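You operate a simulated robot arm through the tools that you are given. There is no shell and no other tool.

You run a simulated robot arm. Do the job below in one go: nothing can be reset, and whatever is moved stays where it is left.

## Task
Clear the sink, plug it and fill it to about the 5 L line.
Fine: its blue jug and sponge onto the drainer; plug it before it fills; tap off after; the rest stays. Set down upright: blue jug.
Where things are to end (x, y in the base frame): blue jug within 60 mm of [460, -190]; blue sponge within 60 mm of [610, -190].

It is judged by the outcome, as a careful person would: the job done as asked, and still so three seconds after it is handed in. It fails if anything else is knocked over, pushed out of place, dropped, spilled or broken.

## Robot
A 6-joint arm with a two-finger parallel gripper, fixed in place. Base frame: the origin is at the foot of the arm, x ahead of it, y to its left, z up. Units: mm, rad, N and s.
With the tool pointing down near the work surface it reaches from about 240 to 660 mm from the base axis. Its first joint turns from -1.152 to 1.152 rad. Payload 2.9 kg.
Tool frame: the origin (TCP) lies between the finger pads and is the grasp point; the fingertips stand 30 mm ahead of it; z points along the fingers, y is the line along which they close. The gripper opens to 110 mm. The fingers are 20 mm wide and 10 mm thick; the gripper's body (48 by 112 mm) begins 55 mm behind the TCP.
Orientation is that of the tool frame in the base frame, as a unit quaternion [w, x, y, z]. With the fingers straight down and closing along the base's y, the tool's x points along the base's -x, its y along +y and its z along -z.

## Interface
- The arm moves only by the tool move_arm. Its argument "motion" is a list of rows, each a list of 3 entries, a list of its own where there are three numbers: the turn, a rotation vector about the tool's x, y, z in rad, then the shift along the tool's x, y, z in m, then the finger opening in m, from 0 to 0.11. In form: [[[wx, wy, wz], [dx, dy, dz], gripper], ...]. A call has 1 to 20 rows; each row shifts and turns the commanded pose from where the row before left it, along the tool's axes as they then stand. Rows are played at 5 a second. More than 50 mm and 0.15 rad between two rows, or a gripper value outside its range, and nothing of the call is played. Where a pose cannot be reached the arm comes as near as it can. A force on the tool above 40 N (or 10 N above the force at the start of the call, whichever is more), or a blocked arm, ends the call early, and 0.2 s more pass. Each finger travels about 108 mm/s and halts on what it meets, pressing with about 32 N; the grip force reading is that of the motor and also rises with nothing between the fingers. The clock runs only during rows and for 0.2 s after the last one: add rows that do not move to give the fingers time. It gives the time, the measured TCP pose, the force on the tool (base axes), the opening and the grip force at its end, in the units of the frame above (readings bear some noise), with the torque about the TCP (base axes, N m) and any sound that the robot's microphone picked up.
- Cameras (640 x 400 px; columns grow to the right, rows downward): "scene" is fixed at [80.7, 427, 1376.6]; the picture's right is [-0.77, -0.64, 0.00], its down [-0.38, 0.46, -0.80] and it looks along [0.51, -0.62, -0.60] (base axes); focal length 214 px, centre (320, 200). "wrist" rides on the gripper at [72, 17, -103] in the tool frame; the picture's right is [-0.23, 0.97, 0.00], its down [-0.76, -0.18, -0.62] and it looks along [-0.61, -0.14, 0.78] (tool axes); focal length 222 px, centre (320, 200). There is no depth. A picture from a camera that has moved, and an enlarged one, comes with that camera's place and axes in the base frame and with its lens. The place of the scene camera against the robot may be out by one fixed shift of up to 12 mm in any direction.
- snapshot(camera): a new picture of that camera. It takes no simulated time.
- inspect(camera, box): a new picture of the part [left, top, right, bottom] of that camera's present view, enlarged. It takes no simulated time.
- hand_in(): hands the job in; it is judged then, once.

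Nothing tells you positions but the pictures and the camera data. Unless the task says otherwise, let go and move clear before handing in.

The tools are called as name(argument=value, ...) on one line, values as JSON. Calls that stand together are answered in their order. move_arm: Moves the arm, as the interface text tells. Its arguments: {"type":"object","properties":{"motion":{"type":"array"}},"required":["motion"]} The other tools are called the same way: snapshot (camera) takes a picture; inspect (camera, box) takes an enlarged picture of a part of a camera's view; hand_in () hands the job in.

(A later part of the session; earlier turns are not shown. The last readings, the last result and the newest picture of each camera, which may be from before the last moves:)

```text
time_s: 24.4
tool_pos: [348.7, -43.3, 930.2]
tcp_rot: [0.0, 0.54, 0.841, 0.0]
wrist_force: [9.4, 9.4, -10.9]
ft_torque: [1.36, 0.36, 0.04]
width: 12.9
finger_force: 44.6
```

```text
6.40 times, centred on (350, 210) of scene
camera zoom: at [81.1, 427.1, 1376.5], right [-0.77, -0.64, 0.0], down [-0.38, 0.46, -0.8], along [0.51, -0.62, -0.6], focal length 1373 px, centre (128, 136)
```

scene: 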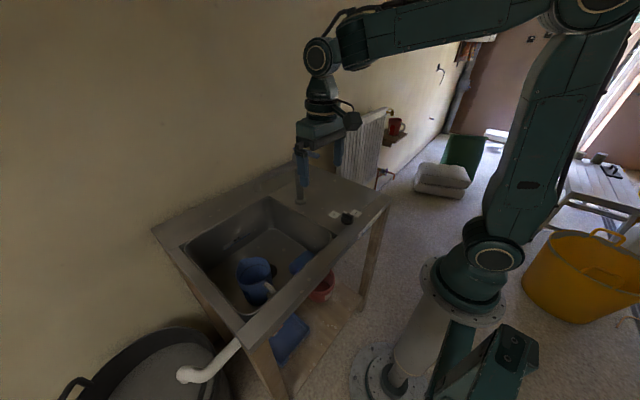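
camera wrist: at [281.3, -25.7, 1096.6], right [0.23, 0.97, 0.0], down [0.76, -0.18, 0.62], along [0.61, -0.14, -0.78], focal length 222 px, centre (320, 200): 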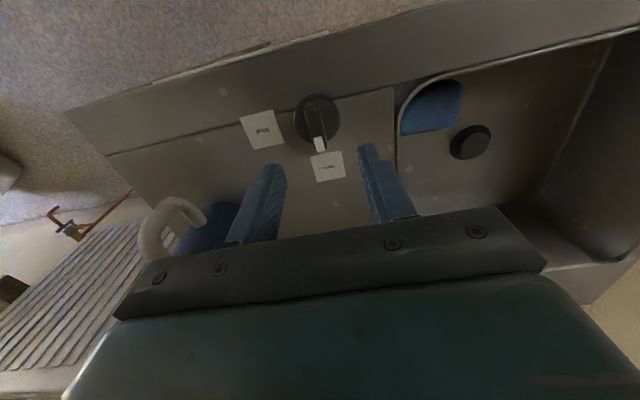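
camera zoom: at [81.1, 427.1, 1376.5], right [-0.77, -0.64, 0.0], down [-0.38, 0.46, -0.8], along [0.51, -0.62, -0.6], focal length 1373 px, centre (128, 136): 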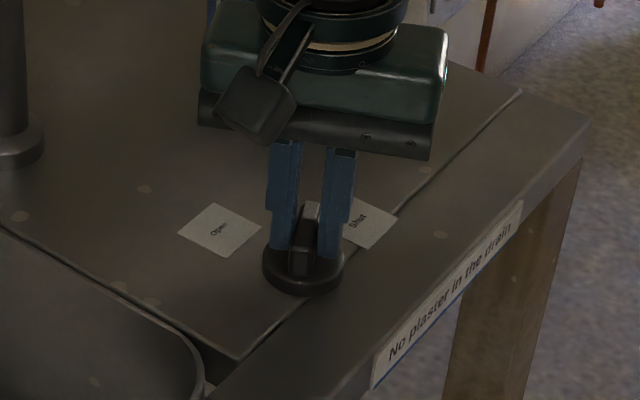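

move_arm(motion=[[[0, 0, 0.13], [0.0005, 0.001, 0], 0.004], [[0, 0, 0.13], [0, 0.0, 0], 0.004], [[0, 0, 0.13], [0, 0, 0], 0.004], [[0, 0, 0.05], [0, 0, 0], 0.004], [[0, 0, 0], [0, 0, 0], 0.004]])

inspect(camera="scene", box=[300, 180, 400, 240])

snapshot(camera="wrist")

```text
time_s: 25.6
tool_pos: [348.5, -43.0, 930.6]
tcp_rot: [0.002, 0.712, 0.702, -0.001]
wrist_force: [3.1, 2.9, -3.6]
ft_torque: [0.1, -0.07, 0.46]
width: 12.7
finger_force: 44.8
```

```text
6.40 times, centred on (350, 210) of scene
camera zoom: at [80.8, 427.1, 1376.6], right [-0.77, -0.64, 0.0], down [-0.38, 0.46, -0.8], along [0.51, -0.62, -0.6], focal length 1373 px, centre (128, 136)
```

zoom: 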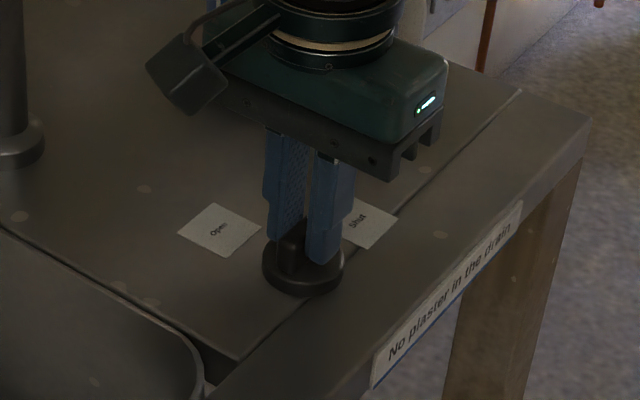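

```text
taken
camera wrist: at [367.4, 29.6, 1035.3], right [0.97, -0.24, 0.0], down [-0.19, -0.76, 0.62], along [-0.15, -0.61, -0.78], focal length 222 px, centre (320, 200)
```

wrist: 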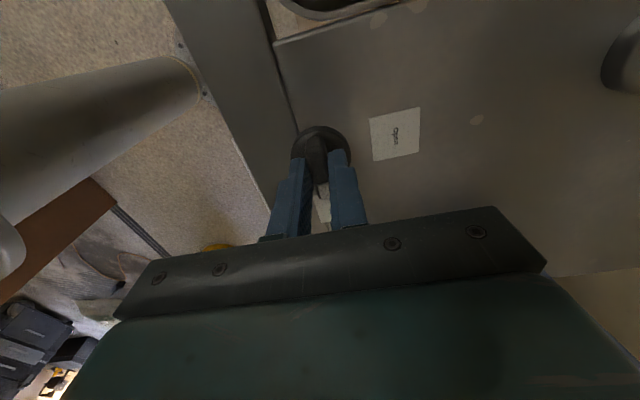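

The tool has turned 90° and there's a small resisting torque, which suggests the end stop. I'll let go, rise, and check the knob and plug.

move_arm(motion=[[[0, 0, 0], [0, 0, 0], 0.03], [[0, 0, 0], [0, 0, 0], 0.05], [[0, 0, 0], [0, 0, 0], 0.05], [[0, 0, 0], [0, 0, -0.03], 0.05], [[0, 0, 0], [0, 0, -0.03], 0.05], [[0, 0, 0], [0, 0, -0.03], 0.05]])

inspect(camera="scene", box=[300, 180, 400, 240])

inspect(camera="scene", box=[180, 190, 340, 310])

snapshot(camera="wrist")

```text
time_s: 27.0
tool_pos: [350.4, -42.1, 1019.5]
tcp_rot: [0.0, 0.71, 0.704, 0.0]
wrist_force: [0.4, 0.1, 0.2]
ft_torque: [0.01, -0.03, 0.01]
width: 50.1
finger_force: 0.1
```

```text
6.40 times, centred on (350, 210) of scene
camera zoom: at [80.7, 427.0, 1376.6], right [-0.77, -0.64, 0.0], down [-0.38, 0.46, -0.8], along [0.51, -0.62, -0.6], focal length 1373 px, centre (128, 136)
```

zoom: 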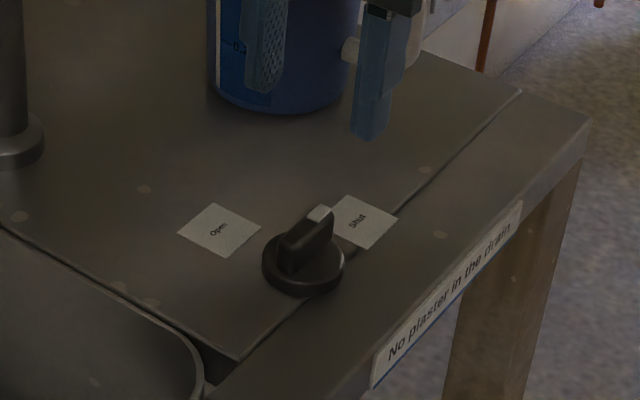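

```text
3.33 times, centred on (260, 250) of scene
camera zoom: at [80.7, 427.0, 1376.6], right [-0.77, -0.64, 0.0], down [-0.38, 0.46, -0.8], along [0.51, -0.62, -0.6], focal length 715 px, centre (520, 33)
```

zoom: 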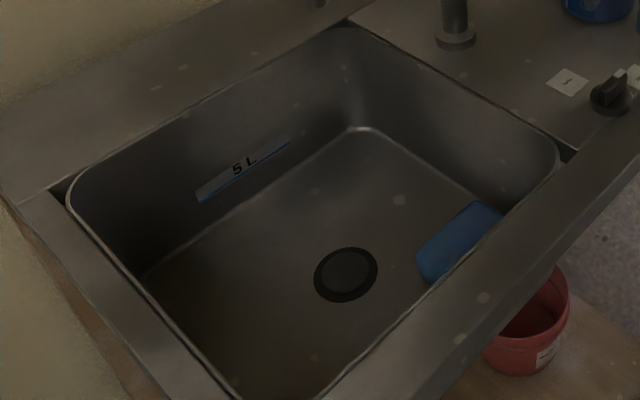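

```text
taken
camera wrist: at [368.0, 30.6, 1124.2], right [0.97, -0.24, 0.0], down [-0.19, -0.76, 0.62], along [-0.15, -0.61, -0.78], focal length 222 px, centre (320, 200)
```

wrist: 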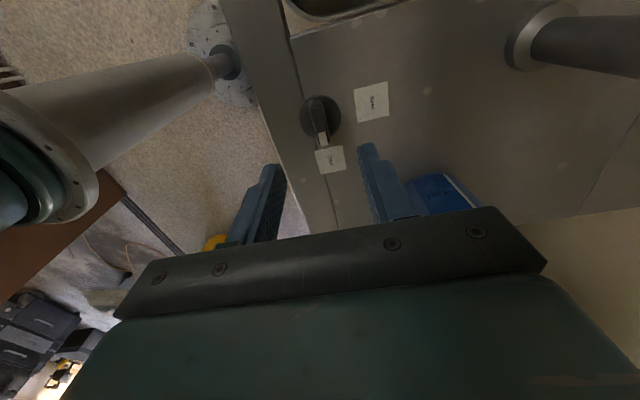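

The knob now points to "Shut" and the plug sits flush in the drain. Next is the sponge, so I'll keep this turned orientation, with the camera on the +y side, and move above it.

move_arm(motion=[[[0, 0, 0], [0.038, 0.0155, 0], 0.07], [[0, 0, 0], [0.038, 0.0155, 0], 0.09], [[0, 0, 0], [0.038, 0.0155, 0], 0.11], [[0, 0, 0], [0.038, 0.0155, 0.0], 0.11], [[0, 0, 0], [0, 0, 0.02], 0.11]])

snapshot(camera="wrist")

inspect(camera="wrist", box=[220, 20, 460, 170])

inspect(camera="scene", box=[200, 150, 360, 290])

```text
time_s: 28.2
tool_pos: [416.0, 108.5, 1000.5]
tcp_rot: [0.001, 0.711, 0.703, -0.001]
wrist_force: [0.2, -0.2, 1.0]
ft_torque: [0.02, 0.0, -0.06]
width: 110.0
finger_force: 0.0
```

```text
taken
camera wrist: at [433.7, 181.5, 1105.4], right [0.97, -0.24, 0.0], down [-0.19, -0.76, 0.62], along [-0.15, -0.61, -0.78], focal length 222 px, centre (320, 200)
```

wrist: 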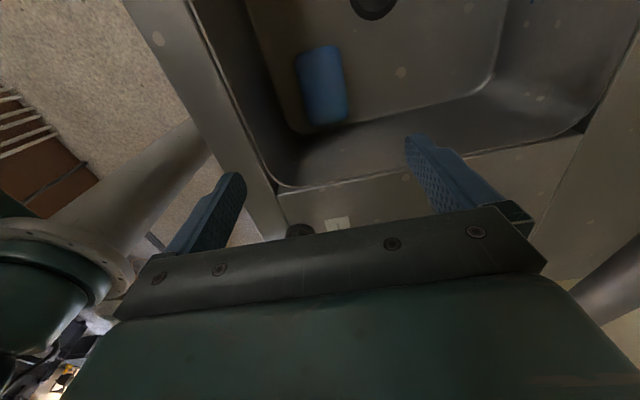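

```text
2.67 times, centred on (340, 95) of wrist
camera zoom: at [433.7, 181.5, 1105.4], right [0.97, -0.24, 0.0], down [-0.19, -0.76, 0.62], along [-0.15, -0.61, -0.78], focal length 592 px, centre (267, 480)
```

zoom: 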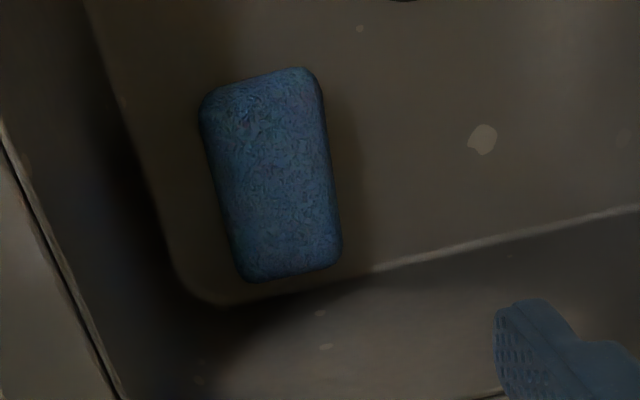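

```text
2.86 times, centred on (280, 220) of scene
camera zoom: at [80.7, 427.0, 1376.6], right [-0.77, -0.64, 0.0], down [-0.38, 0.46, -0.8], along [0.51, -0.62, -0.6], focal length 613 px, centre (434, 143)
```

zoom: 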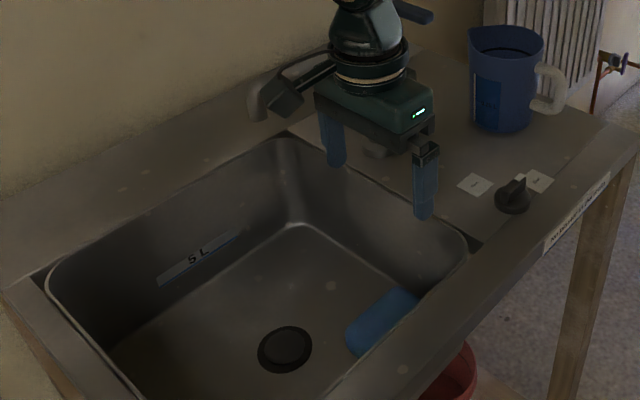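

The sponge is about 60 × 94 mm, centred near (421, 106), with its long side along y and its top near z 755. I'll lower into the basin with the fingers straddling it across x.

move_arm(motion=[[[0, 0, 0], [-0.0015, 0.0025, 0.03], 0.1], [[0, 0, 0], [-0.0015, 0.0025, 0.035], 0.1], [[0, 0, 0], [0, 0, 0.035], 0.1], [[0, 0, 0], [0, 0, 0.035], 0.1], [[0, 0, 0], [0, 0, 0.03], 0.1], [[0, 0, 0], [0, 0, 0.02], 0.1]])

snapshot(camera="wrist")

inspect(camera="scene", box=[220, 190, 340, 290])

```text
time_s: 29.6
tool_pos: [417.5, 107.4, 816.4]
tcp_rot: [0.0, 0.711, 0.703, -0.001]
wrist_force: [-0.1, 0.2, -0.1]
ft_torque: [0.0, -0.03, 0.01]
width: 100.0
finger_force: 0.1
```

```text
taken
camera wrist: at [434.9, 178.3, 920.8], right [0.97, -0.24, 0.0], down [-0.19, -0.76, 0.62], along [-0.15, -0.61, -0.78], focal length 222 px, centre (320, 200)
```

wrist: 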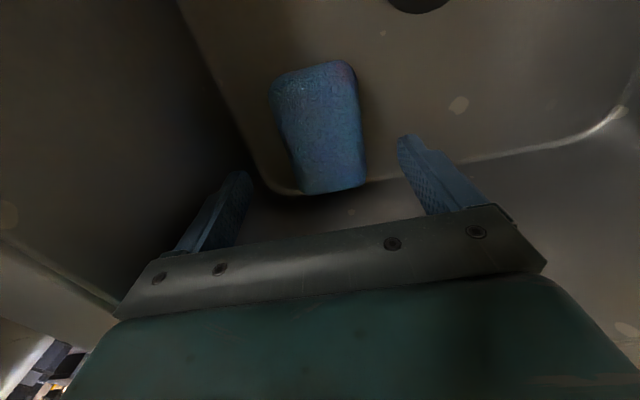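

```text
4.00 times, centred on (280, 240) of scene
camera zoom: at [80.7, 427.0, 1376.6], right [-0.77, -0.64, 0.0], down [-0.38, 0.46, -0.8], along [0.51, -0.62, -0.6], focal length 858 px, centre (480, 40)
```

zoom: 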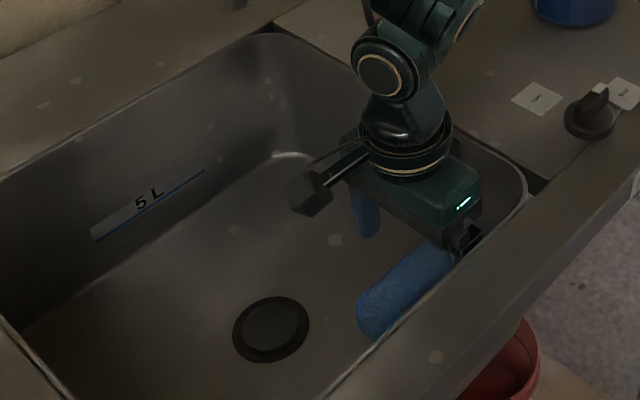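

The sponge lies between the fingers. I'll make a small correction and lower the fingertips to near the floor.

move_arm(motion=[[[0, 0, 0], [-0.003, 0.003, 0.015], 0.1], [[0, 0, 0], [0, 0, 0.015], 0.1], [[0, 0, 0], [0, 0, 0.012], 0.1], [[0, 0, 0], [0, 0, 0.006], 0.1]])

snapshot(camera="wrist")

```text
time_s: 30.6
tool_pos: [422.0, 102.7, 768.7]
tcp_rot: [0.0, 0.711, 0.704, 0.001]
wrist_force: [-0.7, 0.1, 0.3]
ft_torque: [0.01, 0.02, -0.01]
width: 99.9
finger_force: 0.0
```

```text
taken
camera wrist: at [440.0, 174.9, 872.9], right [0.97, -0.24, 0.0], down [-0.19, -0.76, 0.62], along [-0.15, -0.61, -0.78], focal length 222 px, centre (320, 200)
```

wrist: 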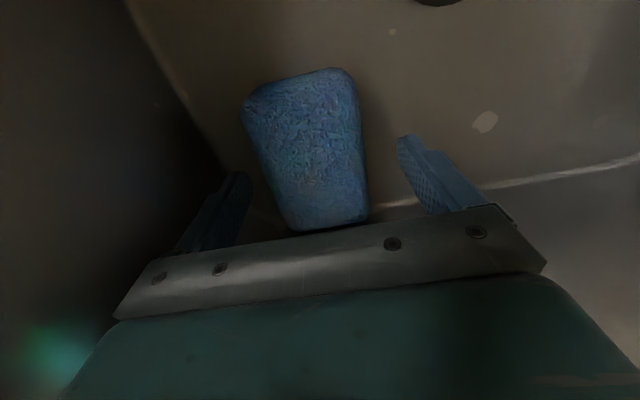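

move_arm(motion=[[[0, 0, 0], [0, 0, 0.005], 0.1], [[0, 0, 0], [0, 0, 0.004], 0.1], [[0, 0, 0], [0, 0, 0], 0.08], [[0, 0, 0], [0, 0, 0], 0.06], [[0, 0, 0], [0, 0, 0], 0.04], [[0, 0, 0], [0, 0, 0], 0.03], [[0, 0, 0], [0, 0, 0], 0.03]])

snapshot(camera="wrist")

```text
time_s: 32.2
tool_pos: [421.5, 102.5, 758.4]
tcp_rot: [0.0, 0.71, 0.704, 0.0]
wrist_force: [0.4, 0.0, 0.9]
ft_torque: [0.06, -0.02, -0.01]
width: 64.5
finger_force: 31.8
```

```text
taken
camera wrist: at [439.3, 175.0, 863.3], right [0.97, -0.24, 0.0], down [-0.19, -0.76, 0.62], along [-0.15, -0.61, -0.78], focal length 222 px, centre (320, 200)
```

wrist: 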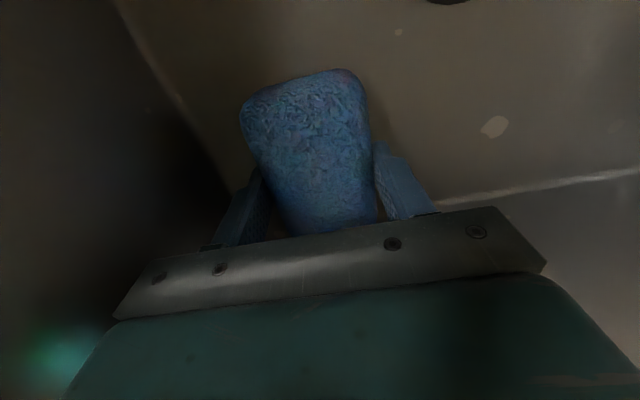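

The sponge is gripped at 64.5 mm. I'll lift it out of the basin.

move_arm(motion=[[[0, 0, 0], [0, 0, -0.01], 0.03], [[0, 0, 0], [0, 0, -0.025], 0.03], [[0, 0, 0], [0, 0, -0.035], 0.03], [[0, 0, 0], [0, 0, -0.04], 0.03], [[0, 0, 0], [0, 0, -0.04], 0.03], [[0, 0, 0], [0, 0, -0.04], 0.03], [[0, 0, 0], [0, 0, -0.04], 0.03], [[0, 0, 0], [0, 0, -0.04], 0.03], [[0, 0, 0], [0, 0, -0.04], 0.03], [[0, 0, 0], [0, 0, -0.04], 0.03], [[0, 0, 0], [0, 0, -0.015], 0.03]])

snapshot(camera="wrist")

snapshot(camera="scene")

```text
time_s: 34.6
tool_pos: [422.4, 104.6, 1124.7]
tcp_rot: [0.0, 0.71, 0.704, 0.0]
wrist_force: [0.1, -0.2, -0.2]
ft_torque: [0.02, 0.0, -0.01]
width: 63.8
finger_force: 31.9
```

```text
taken
camera wrist: at [439.8, 176.8, 1229.4], right [0.97, -0.24, 0.0], down [-0.19, -0.76, 0.62], along [-0.15, -0.61, -0.78], focal length 222 px, centre (320, 200)
```

wrist: 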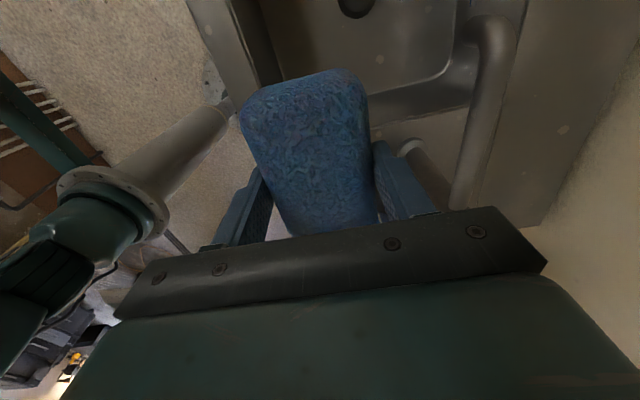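

```text
taken
```

scene: 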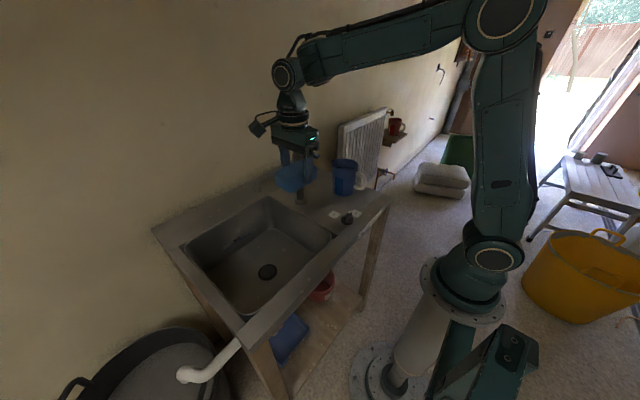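

The sponge is out. I'll carry it at about x 370 past the tap, then forward over the jug at a safe height.

move_arm(motion=[[[0, 0, 0], [-0.02, -0.013, 0], 0.03], [[0, 0, 0], [-0.035, -0.013, 0], 0.03], [[0, 0, 0], [-0.035, -0.013, 0], 0.03], [[0, 0, 0], [-0.035, -0.013, 0], 0.03], [[0, 0, 0], [-0.04, 0, 0], 0.03], [[0, 0, 0], [-0.04, 0, 0], 0.03], [[0, 0, 0], [-0.04, 0, 0], 0.03], [[0, 0, 0], [-0.035, 0, 0], 0.03], [[0, 0, 0], [-0.015, 0, 0], 0.03], [[0, 0, 0], [0, 0.03, 0], 0.03], [[0, 0, 0], [0, 0.04, 0], 0.03], [[0, 0, 0], [0, 0.04, 0], 0.03], [[0, 0, 0], [0, 0.04, 0], 0.03]])

snapshot(camera="wrist")

inspect(camera="scene", box=[240, 80, 440, 240])

```text
time_s: 37.4
tool_pos: [515.8, -190.7, 1124.7]
tcp_rot: [0.0, 0.711, 0.704, 0.001]
wrist_force: [0.0, -0.3, -0.5]
ft_torque: [-0.01, 0.05, -0.02]
width: 64.2
finger_force: 32.2
```

```text
taken
camera wrist: at [533.9, -118.9, 1228.7], right [0.97, -0.24, 0.0], down [-0.19, -0.76, 0.62], along [-0.15, -0.61, -0.78], focal length 222 px, centre (320, 200)
```

wrist: 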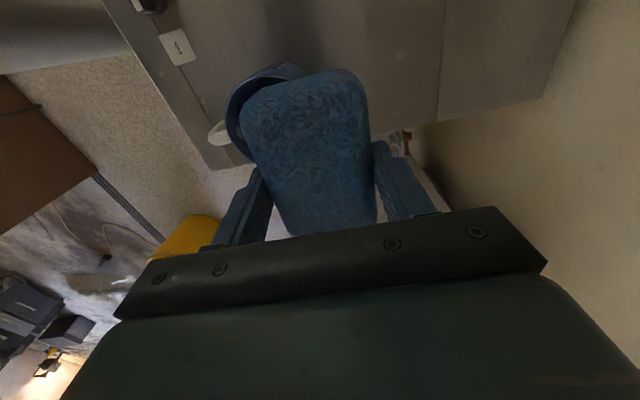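

```text
2.50 times, centred on (340, 160) of scene
camera zoom: at [80.7, 427.0, 1376.6], right [-0.77, -0.64, 0.0], down [-0.38, 0.46, -0.8], along [0.51, -0.62, -0.6], focal length 536 px, centre (270, 300)
```

zoom: 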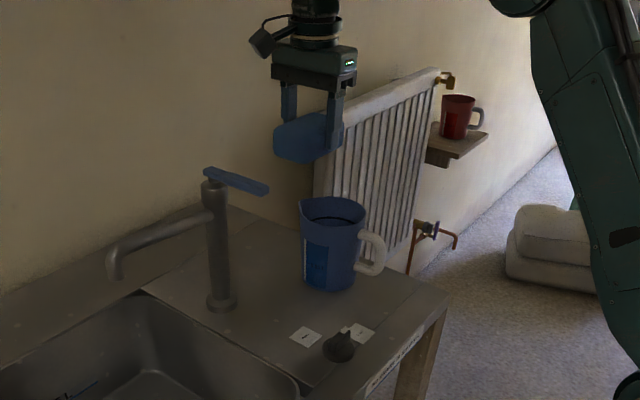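

The way ahead is clear, so I'll go forward to x 610 and down to just above the drainer.

move_arm(motion=[[[0, 0, 0], [0, 0.035, 0], 0.03], [[0, 0, 0], [0, 0.035, 0], 0.03], [[0, 0, 0], [0, 0.025, 0], 0.03], [[0, 0, 0], [0, 0, 0.03], 0.03], [[0, 0, 0], [0, 0, 0.04], 0.03], [[0, 0, 0], [0, 0, 0.04], 0.03], [[0, 0, 0], [0, 0, 0.04], 0.03], [[0, 0, 0], [0, 0, 0.03], 0.03], [[0, 0, 0], [0, 0, 0.01], 0.03]])

snapshot(camera="wrist")

inspect(camera="scene", box=[260, 120, 400, 240])

```text
time_s: 39.4
tool_pos: [598.4, -192.5, 934.6]
tcp_rot: [0.0, 0.711, 0.703, 0.0]
wrist_force: [0.5, 0.9, -1.0]
ft_torque: [0.02, -0.01, 0.0]
width: 64.0
finger_force: 32.7
out of reach, approached as far as the arm can: row 3
```

```text
taken
camera wrist: at [615.9, -120.9, 1038.8], right [0.97, -0.24, 0.0], down [-0.19, -0.76, 0.62], along [-0.15, -0.61, -0.78], focal length 222 px, centre (320, 200)
```

wrist: 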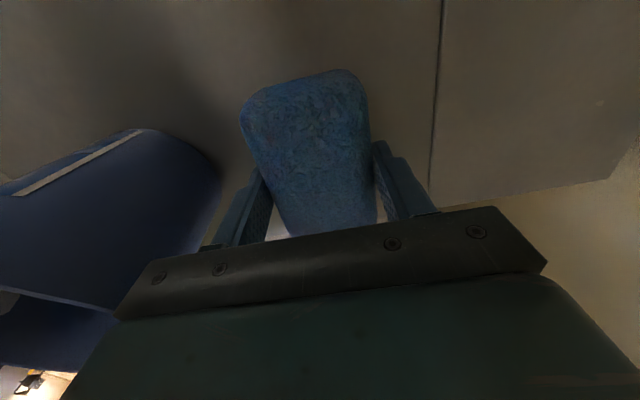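

```text
3.33 times, centred on (330, 180) of scene
camera zoom: at [80.7, 427.0, 1376.6], right [-0.77, -0.64, 0.0], down [-0.38, 0.46, -0.8], along [0.51, -0.62, -0.6], focal length 715 px, centre (287, 267)
```

zoom: 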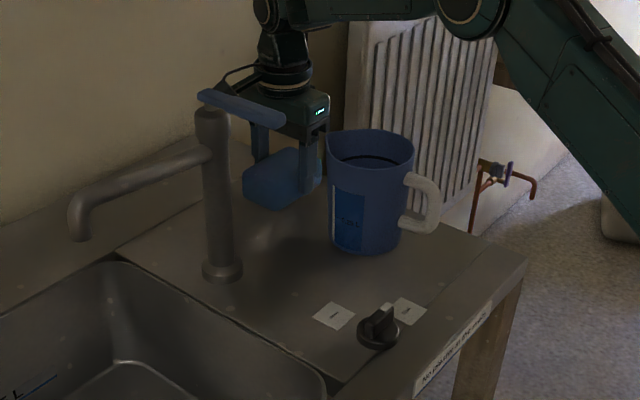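

It's just above the surface at x 598, within tolerance. I'll nudge 8 mm further and lower until contact.

move_arm(motion=[[[0, 0, 0], [0, 0.008, 0], 0.03], [[0, 0, 0], [0, 0, 0.004], 0.03], [[0, 0, 0], [0, 0, 0.003], 0.03], [[0, 0, 0], [0, 0, 0.002], 0.03], [[0, 0, 0], [0, 0, 0.002], 0.03]])

inspect(camera="scene", box=[290, 140, 350, 190])

```text
time_s: 40.6
tool_pos: [606.3, -194.5, 922.9]
tcp_rot: [0.0, 0.711, 0.704, -0.001]
wrist_force: [-0.3, -0.8, 1.2]
ft_torque: [0.08, 0.04, 0.04]
width: 64.0
finger_force: 31.3
```

```text
8.00 times, centred on (320, 165) of scene
camera zoom: at [80.7, 427.0, 1376.6], right [-0.77, -0.64, 0.0], down [-0.38, 0.46, -0.8], along [0.51, -0.62, -0.6], focal length 1716 px, centre (320, 480)
```

zoom: 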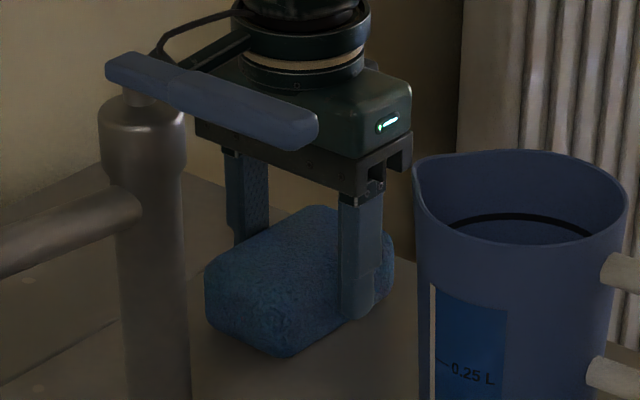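

move_arm(motion=[[[0, 0, 0], [0, 0, 0.0015], 0.03], [[0, 0, 0], [0, 0, 0.0015], 0.03]])

```text
time_s: 41.2
tool_pos: [606.6, -193.5, 924.0]
tcp_rot: [0.002, 0.71, 0.704, 0.001]
wrist_force: [-2.8, 3.1, 22.1]
ft_torque: [0.46, 0.37, -0.04]
width: 64.4
finger_force: 32.2
```

The sponge is pressed on the drainer at 22 N. I'll ease off, open, and rise.

move_arm(motion=[[[0, 0, 0], [0, 0, -0.0015], 0.03], [[0, 0, 0], [0, 0, 0], 0.07], [[0, 0, 0], [0, 0, 0], 0.09], [[0, 0, 0], [0, 0, 0], 0.09], [[0, 0, 0], [0, 0, -0.02], 0.09], [[0, 0, 0], [0, 0, -0.03], 0.09], [[0, 0, 0], [0, 0, -0.04], 0.09], [[0, 0, 0], [0, 0, -0.04], 0.09], [[0, 0, 0], [0, 0, -0.04], 0.09]])

snapshot(camera="wrist")

inspect(camera="scene", box=[240, 100, 400, 240])

```text
time_s: 43.2
tool_pos: [606.6, -196.1, 1091.8]
tcp_rot: [0.0, 0.71, 0.704, 0.0]
wrist_force: [0.7, -0.3, -0.3]
ft_torque: [-0.01, -0.03, 0.03]
width: 90.0
finger_force: 0.2
```

```text
taken
camera wrist: at [624.1, -124.0, 1196.1], right [0.97, -0.24, 0.0], down [-0.19, -0.76, 0.62], along [-0.15, -0.61, -0.78], focal length 222 px, centre (320, 200)
```

wrist: 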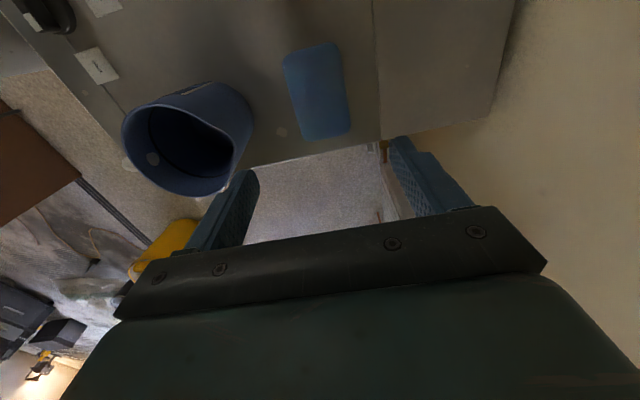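

```text
2.86 times, centred on (320, 170) of scene
camera zoom: at [80.7, 427.0, 1376.6], right [-0.77, -0.64, 0.0], down [-0.38, 0.46, -0.8], along [0.51, -0.62, -0.6], focal length 613 px, centre (320, 286)
```

zoom: 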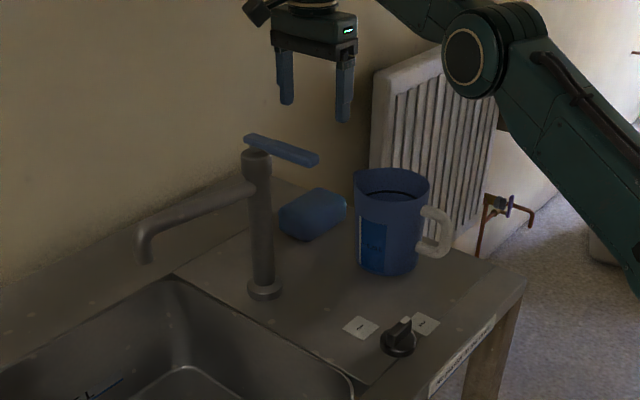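

The sponge rests at about (605, -187), beside the jug. Next I'll study the tap's lever.

inspect(camera="scene", box=[270, 120, 350, 180])

move_arm(motion=[[[0, 0, 0], [0, -0.02, -0.04], 0.09], [[0, 0, 0], [0, -0.04, -0.03], 0.07], [[0, 0, 0], [0, -0.048, 0], 0.05], [[0, 0, 0], [0, -0.048, 0], 0.03], [[0, 0, 0], [0, -0.048, 0], 0.03], [[0, 0, 0], [0, -0.048, 0], 0.03], [[0, 0, 0], [0.02, -0.02, 0], 0.03], [[0, 0, 0], [0.04, 0, 0], 0.03], [[0, 0, 0], [0.04, 0, 0], 0.03], [[0, 0, 0], [0.04, 0, 0], 0.03]])

inspect(camera="scene", box=[270, 120, 350, 180])

snapshot(camera="wrist")

```text
6.67 times, centred on (310, 150) of scene
camera zoom: at [80.7, 427.0, 1376.6], right [-0.77, -0.64, 0.0], down [-0.38, 0.46, -0.8], along [0.51, -0.62, -0.6], focal length 1430 px, centre (387, 533)
```

zoom: 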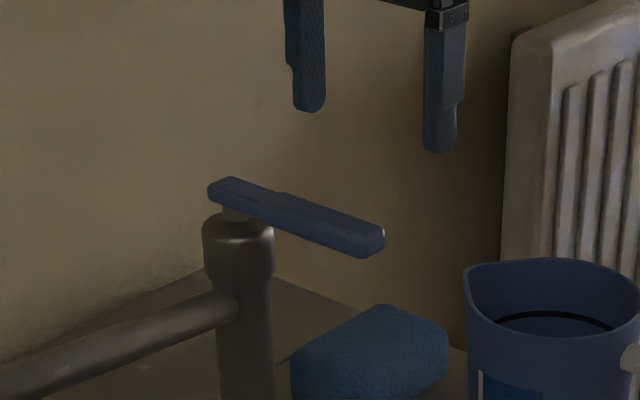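

```text
time_s: 45.4
tool_pos: [336.3, -51.9, 1159.9]
tcp_rot: [0.001, 0.711, 0.703, -0.001]
wrist_force: [-0.4, 0.1, 0.7]
ft_torque: [-0.03, 0.02, 0.04]
width: 30.1
finger_force: 0.0
```

```text
6.67 times, centred on (310, 150) of scene
camera zoom: at [80.7, 427.0, 1376.6], right [-0.77, -0.64, 0.0], down [-0.38, 0.46, -0.8], along [0.51, -0.62, -0.6], focal length 1430 px, centre (387, 533)
```

zoom: 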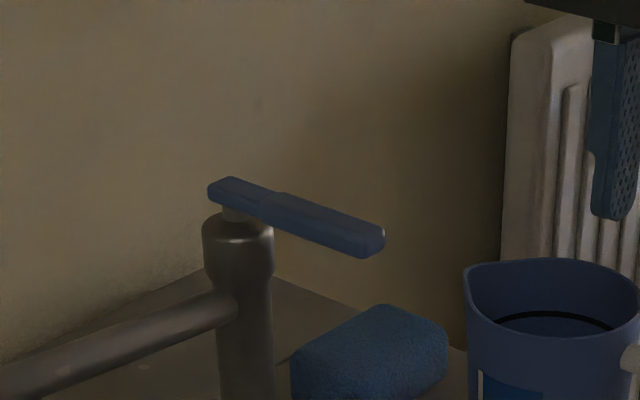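

```text
taken
camera wrist: at [352.1, 21.1, 1264.8], right [0.97, -0.24, 0.0], down [-0.19, -0.76, 0.62], along [-0.15, -0.61, -0.78], focal length 222 px, centre (320, 200)
```

wrist: 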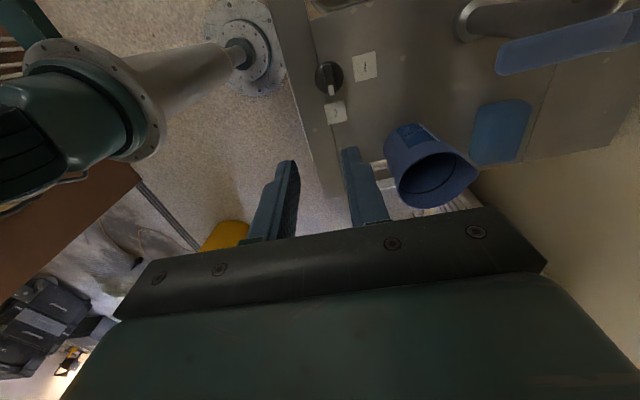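

inspect(camera="wrist", box=[440, 0, 640, 125])

inspect(camera="scene", box=[285, 135, 325, 165])

```text
3.20 times, centred on (540, 62) of wrist
camera zoom: at [352.1, 21.1, 1264.8], right [0.97, -0.24, 0.0], down [-0.19, -0.76, 0.62], along [-0.15, -0.61, -0.78], focal length 711 px, centre (-384, 640)
```

zoom: 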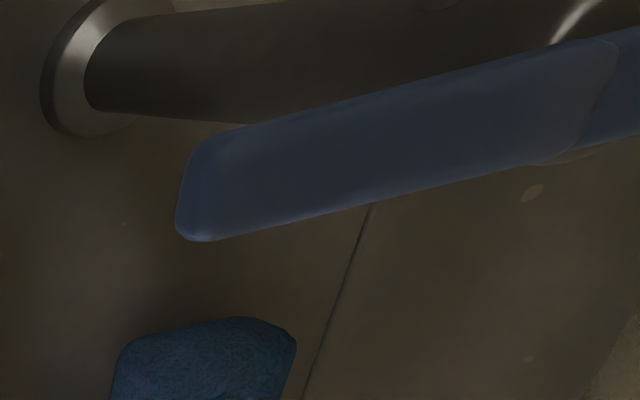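

```text
13.33 times, centred on (305, 150) of scene
camera zoom: at [80.7, 427.0, 1376.6], right [-0.77, -0.64, 0.0], down [-0.38, 0.46, -0.8], along [0.51, -0.62, -0.6], focal length 2860 px, centre (520, 867)
```

zoom: 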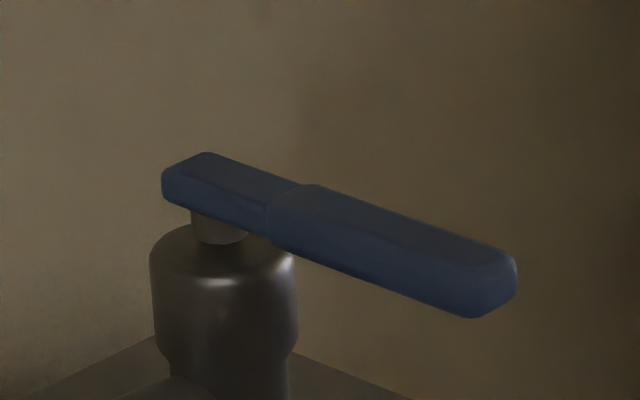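

The lever lies along -x from the column top at about (550, -28) to its tip at (462, -26), with its top at z 1097, on a round vertical stem. I'll turn the tool back so the fingers close along y, then approach it.

move_arm(motion=[[[0, 0, 0], [0, 0, -0.03], 0.04], [[0, 0, -0.144], [0, 0, 0], 0.04], [[0, 0, -0.144], [0, 0, 0], 0.04], [[0, 0, -0.144], [0, 0, 0], 0.04], [[0, 0, -0.144], [0, 0, 0], 0.04], [[0, 0, -0.144], [0, 0, 0], 0.04], [[0, 0, -0.144], [0, 0, 0], 0.04], [[0, 0, -0.144], [0, 0, 0], 0.04], [[0, 0, -0.144], [0, 0, 0], 0.04], [[0, 0, -0.144], [0, 0, 0], 0.04], [[0, 0, -0.144], [0, 0, 0], 0.04], [[0, 0, -0.14], [0, 0, 0], 0.04], [[0, 0, 0], [-0.02, 0.012, 0], 0.04], [[0, 0, 0], [-0.03, 0.012, 0], 0.04]])

snapshot(camera="wrist")

inspect(camera="scene", box=[260, 80, 400, 200])

```text
time_s: 48.4
tool_pos: [385.4, -25.2, 1191.0]
tcp_rot: [-0.001, 0.0, 1.0, -0.001]
wrist_force: [0.0, -0.1, -0.4]
ft_torque: [-0.03, 0.02, 0.03]
width: 40.0
finger_force: 0.2
```

```text
taken
camera wrist: at [312.7, -9.0, 1295.7], right [0.23, 0.97, 0.0], down [0.76, -0.18, 0.62], along [0.61, -0.14, -0.78], focal length 222 px, centre (320, 200)
```

wrist: 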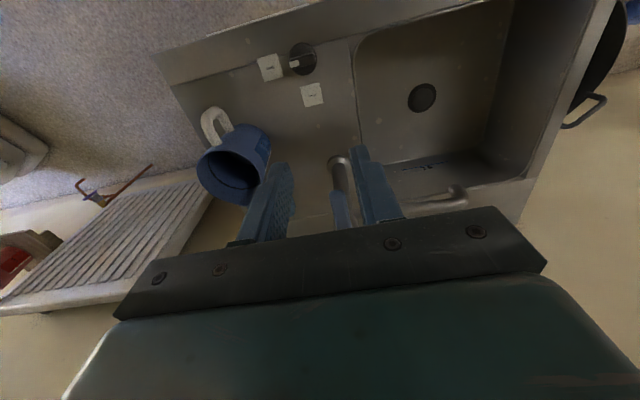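

```text
3.33 times, centred on (330, 140) of scene
camera zoom: at [80.7, 427.0, 1376.6], right [-0.77, -0.64, 0.0], down [-0.38, 0.46, -0.8], along [0.51, -0.62, -0.6], focal length 715 px, centre (287, 400)
```

zoom: 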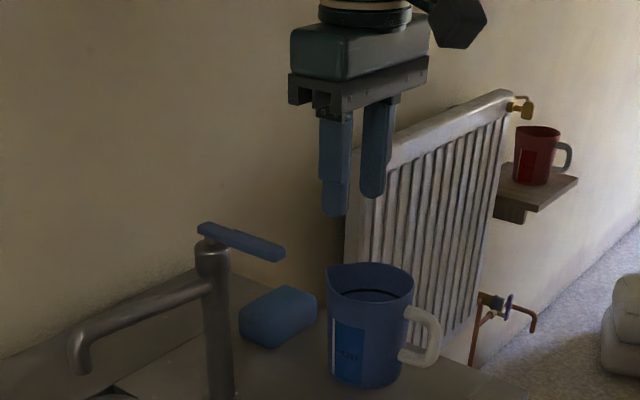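

inspect(camera="wrist", box=[280, 140, 400, 230])

```text
4.44 times, centred on (340, 185) of wrist
camera zoom: at [312.7, -9.0, 1295.7], right [0.23, 0.97, 0.0], down [0.76, -0.18, 0.62], along [0.61, -0.14, -0.78], focal length 987 px, centre (231, 267)
```

zoom: 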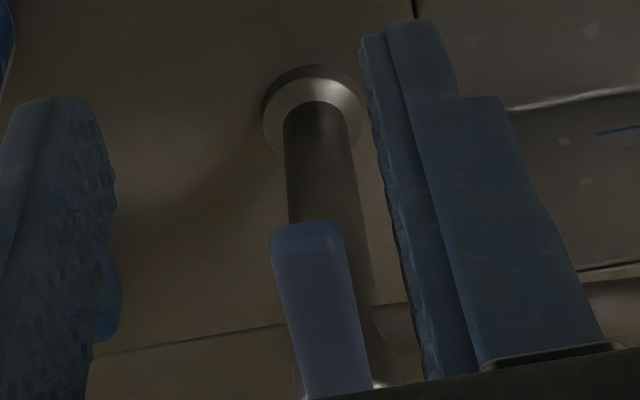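

The lever is 18 mm wide at y ≈ -24. I'll move over it at x 485 and lower the open fingers to either side.

move_arm(motion=[[[0, 0, 0], [-0.033, 0, 0], 0.045], [[0, 0, 0], [-0.033, 0.0, 0], 0.045], [[0, 0, 0], [-0.034, 0.001, 0], 0.045], [[0, 0, 0], [0, 0, 0.03], 0.045], [[0, 0, 0], [0, 0, 0.03], 0.045], [[0, 0, 0], [0, 0, 0.027], 0.045], [[0, 0, 0], [0, 0, 0], 0.045]])

inspect(camera="wrist", box=[200, 80, 440, 230])

inspect(camera="scene", box=[270, 110, 350, 170])

```text
time_s: 50.0
tool_pos: [486.2, -24.1, 1105.2]
tcp_rot: [-0.001, 0.001, 1.0, 0.0]
wrist_force: [-0.8, -0.3, -0.1]
ft_torque: [0.01, -0.01, -0.01]
width: 45.1
finger_force: 0.1
```

```text
2.67 times, centred on (320, 155) of wrist
camera zoom: at [413.9, -7.6, 1210.0], right [0.23, 0.97, 0.0], down [0.76, -0.18, 0.62], along [0.61, -0.14, -0.78], focal length 592 px, centre (320, 320)
```

zoom: 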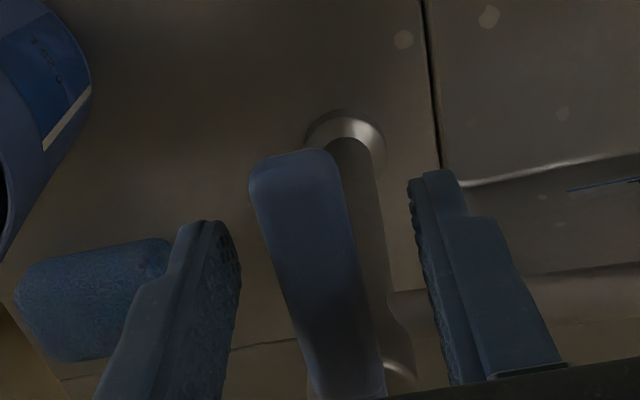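

```text
6.67 times, centred on (310, 140) of scene
camera zoom: at [80.7, 427.0, 1376.6], right [-0.77, -0.64, 0.0], down [-0.38, 0.46, -0.8], along [0.51, -0.62, -0.6], focal length 1430 px, centre (387, 600)
```

zoom: 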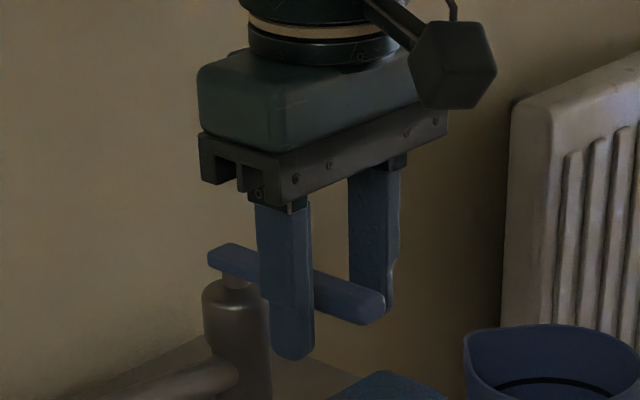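

The fingers straddle the lever. I'll close on it and then feel which way it moves with small pushes.

move_arm(motion=[[[0, 0, 0], [0, 0, 0], 0.03], [[0, 0, 0], [0, 0, 0], 0.01], [[0, 0, 0], [0, 0, 0], 0.005], [[0, 0, 0], [0, 0, 0], 0.005]])

inspect(camera="scene", box=[240, 110, 360, 200])

```text
time_s: 51.0
tool_pos: [485.9, -25.2, 1105.8]
tcp_rot: [0.0, 0.0, 1.0, -0.001]
wrist_force: [-1.3, -6.1, -2.9]
ft_torque: [-0.02, -0.24, -0.02]
width: 18.7
finger_force: 45.0
```

```text
4.44 times, centred on (300, 155) of scene
camera zoom: at [80.7, 426.8, 1376.7], right [-0.77, -0.64, 0.0], down [-0.38, 0.46, -0.8], along [0.51, -0.62, -0.6], focal length 953 px, centre (409, 400)
```

zoom: 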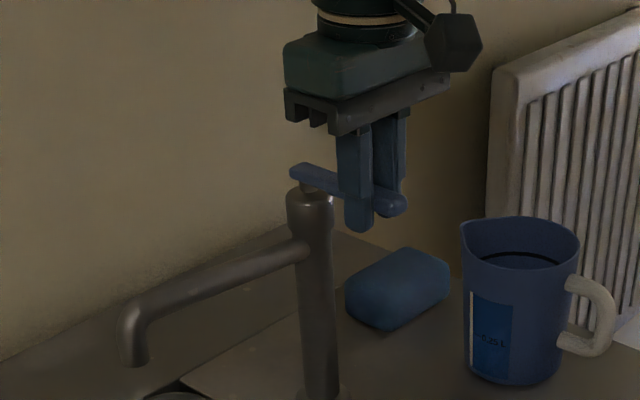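

move_arm(motion=[[[0, 0, 0], [0, 0, -0.002], 0.005], [[0, 0, 0], [0, 0, -0.002], 0.005]])

inspect(camera="scene", box=[285, 135, 325, 165])

```text
time_s: 51.6
tool_pos: [485.7, -25.4, 1105.3]
tcp_rot: [-0.003, 0.0, 1.0, 0.0]
wrist_force: [9.1, -5.9, -34.7]
ft_torque: [-0.01, -0.33, -0.04]
width: 19.1
finger_force: 44.7
```

```text
13.33 times, centred on (305, 150) of scene
camera zoom: at [81.5, 426.8, 1376.6], right [-0.77, -0.64, 0.0], down [-0.38, 0.46, -0.8], along [0.51, -0.62, -0.6], focal length 2860 px, centre (520, 867)
```

zoom: 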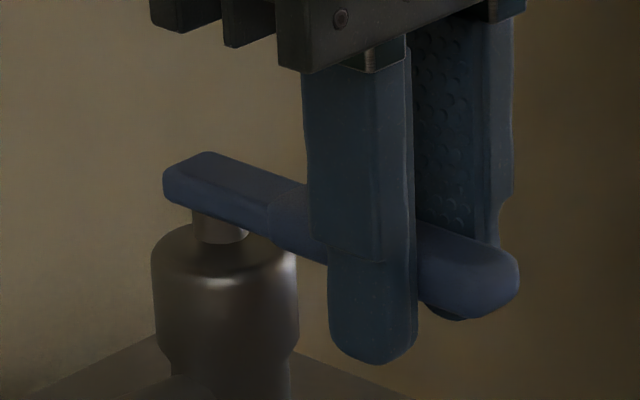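

It doesn't lift, so it isn't a lift lever. I'll relax that and try a small swing counter-clockwise (towards -y) about the stem.

move_arm(motion=[[[0, 0, 0], [0, 0, 0.004], 0.005], [[0, 0, -0.05], [-0.0001, -0.0032, 0], 0.005], [[0, 0, -0.05], [-0.0001, -0.0032, 0], 0.005]])

inspect(camera="scene", box=[240, 130, 320, 190])

```text
time_s: 52.4
tool_pos: [486.0, -31.6, 1105.8]
tcp_rot: [0.0, -0.051, 0.999, 0.0]
wrist_force: [-2.8, 4.3, -8.1]
ft_torque: [0.14, -0.49, 0.27]
width: 18.7
finger_force: 45.2
```

```text
6.67 times, centred on (280, 160) of scene
camera zoom: at [80.7, 427.1, 1376.5], right [-0.77, -0.64, 0.0], down [-0.38, 0.46, -0.8], along [0.51, -0.62, -0.6], focal length 1430 px, centre (587, 467)
```

zoom: 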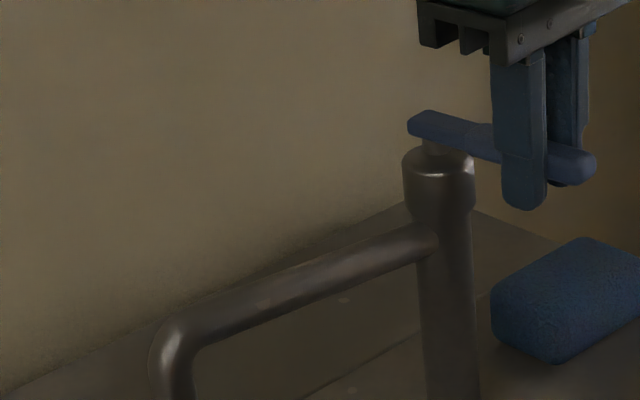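

The lever swings this way freely, though there's no water yet. I'll keep turning in small steps and watch the outlet and microphone.

move_arm(motion=[[[0, 0, -0.1], [-0.0003, -0.0064, 0], 0.005], [[0, 0, -0.1], [-0.0003, -0.0064, 0], 0.005], [[0, 0, -0.1], [-0.0003, -0.0064, 0], 0.005]])

inspect(camera="scene", box=[200, 130, 360, 290])

```text
time_s: 53.2
tool_pos: [492.0, -49.9, 1106.3]
tcp_rot: [0.002, -0.201, 0.98, -0.001]
wrist_force: [0.1, 14.8, 7.7]
ft_torque: [-0.08, 0.56, 0.83]
width: 18.8
finger_force: 45.3
```

```text
2.50 times, centred on (280, 210) of scene
camera zoom: at [80.6, 427.5, 1376.4], right [-0.77, -0.64, 0.0], down [-0.38, 0.46, -0.8], along [0.51, -0.62, -0.6], focal length 536 px, centre (420, 175)
```

zoom: 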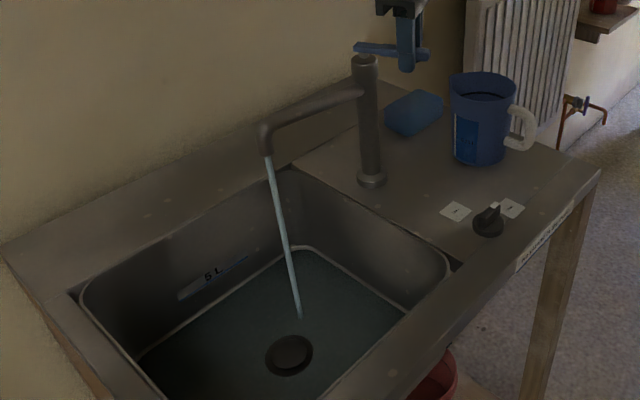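

Water is running at this opening (about 23°). I'll hold here and watch how fast the level rises.

move_arm(motion=[[[0, 0, 0], [0, 0, 0], 0.005], [[0, 0, 0], [0, 0, 0], 0.005], [[0, 0, 0], [0, 0, 0], 0.005], [[0, 0, 0], [0, 0, 0], 0.005]])

inspect(camera="scene", box=[180, 190, 340, 310])

snapshot(camera="scene")

```text
time_s: 54.2
tool_pos: [491.2, -50.9, 1106.2]
tcp_rot: [0.003, -0.198, 0.98, -0.001]
wrist_force: [-0.3, 18.0, 23.4]
ft_torque: [0.13, 0.32, 1.0]
width: 18.7
finger_force: 44.9
```

```text
3.33 times, centred on (260, 250) of scene
camera zoom: at [80.3, 427.5, 1376.4], right [-0.77, -0.64, 0.0], down [-0.38, 0.46, -0.8], along [0.51, -0.62, -0.6], focal length 715 px, centre (520, 33)
```

zoom: 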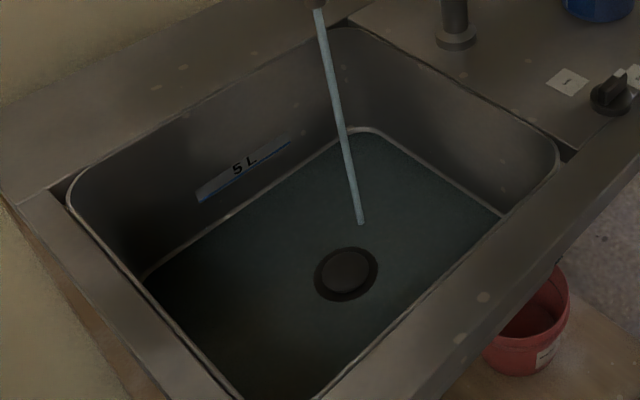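

```text
taken
```

scene: 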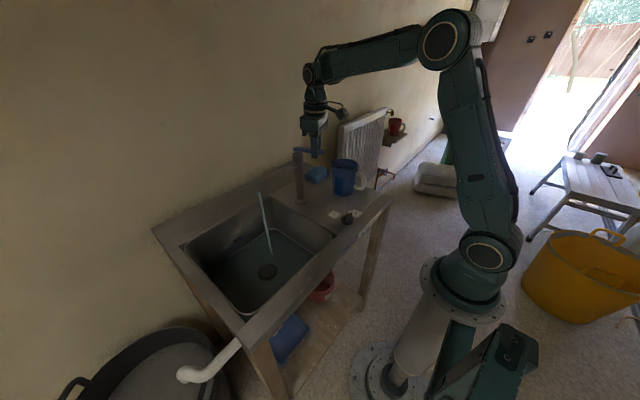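

inspect(camera="scene", box=[210, 210, 290, 270])

move_arm(motion=[[[0, 0, 0], [0, 0, 0], 0.005], [[0, 0, 0], [0, 0, 0], 0.005], [[0, 0, 0], [0, 0, 0], 0.005], [[0, 0, 0], [0, 0, 0], 0.005], [[0, 0, 0], [0, 0, 0], 0.005], [[0, 0, 0], [0, 0, 0], 0.005], [[0, 0, 0], [0, 0, 0], 0.005], [[0, 0, 0], [0, 0, 0], 0.005], [[0, 0, 0], [0, 0, 0], 0.005]])

inspect(camera="scene", box=[180, 190, 340, 310])

inspect(camera="scene", box=[210, 210, 290, 270])

```text
6.67 times, centred on (250, 240) of scene
camera zoom: at [80.3, 427.5, 1376.4], right [-0.77, -0.64, 0.0], down [-0.38, 0.46, -0.8], along [0.51, -0.62, -0.6], focal length 1430 px, centre (787, -67)
```

zoom: 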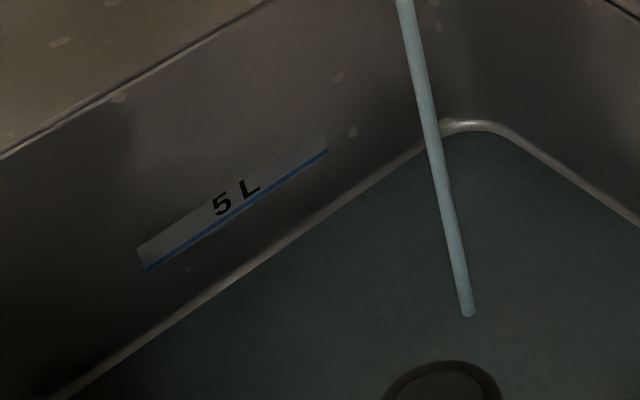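

```text
time_s: 56.2
tool_pos: [490.8, -51.6, 1104.3]
tcp_rot: [0.001, -0.198, 0.98, 0.0]
wrist_force: [3.7, 16.4, 25.9]
ft_torque: [0.29, -0.29, 0.85]
width: 18.7
finger_force: 45.3
```

```text
3.33 times, centred on (260, 250) of scene
camera zoom: at [80.4, 427.5, 1376.4], right [-0.77, -0.64, 0.0], down [-0.38, 0.46, -0.8], along [0.51, -0.62, -0.6], focal length 715 px, centre (520, 33)
```

zoom: 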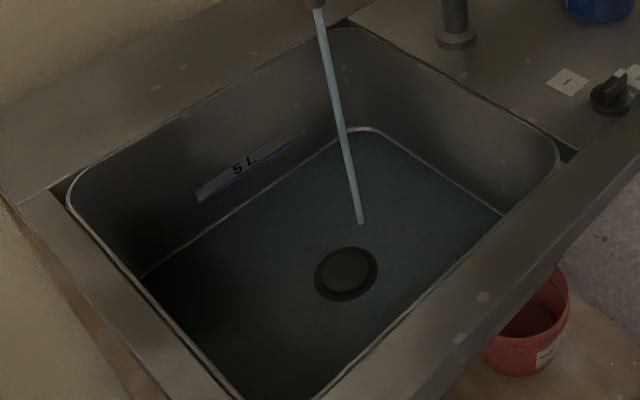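

```text
6.67 times, centred on (250, 240) of scene
camera zoom: at [80.4, 427.5, 1376.4], right [-0.77, -0.64, 0.0], down [-0.38, 0.46, -0.8], along [0.51, -0.62, -0.6], focal length 1430 px, centre (787, -67)
```

zoom: 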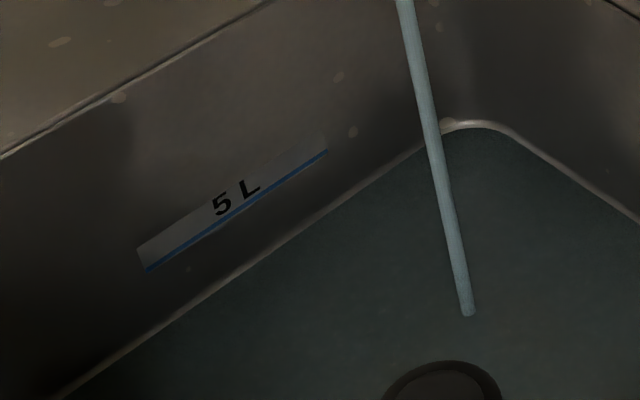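

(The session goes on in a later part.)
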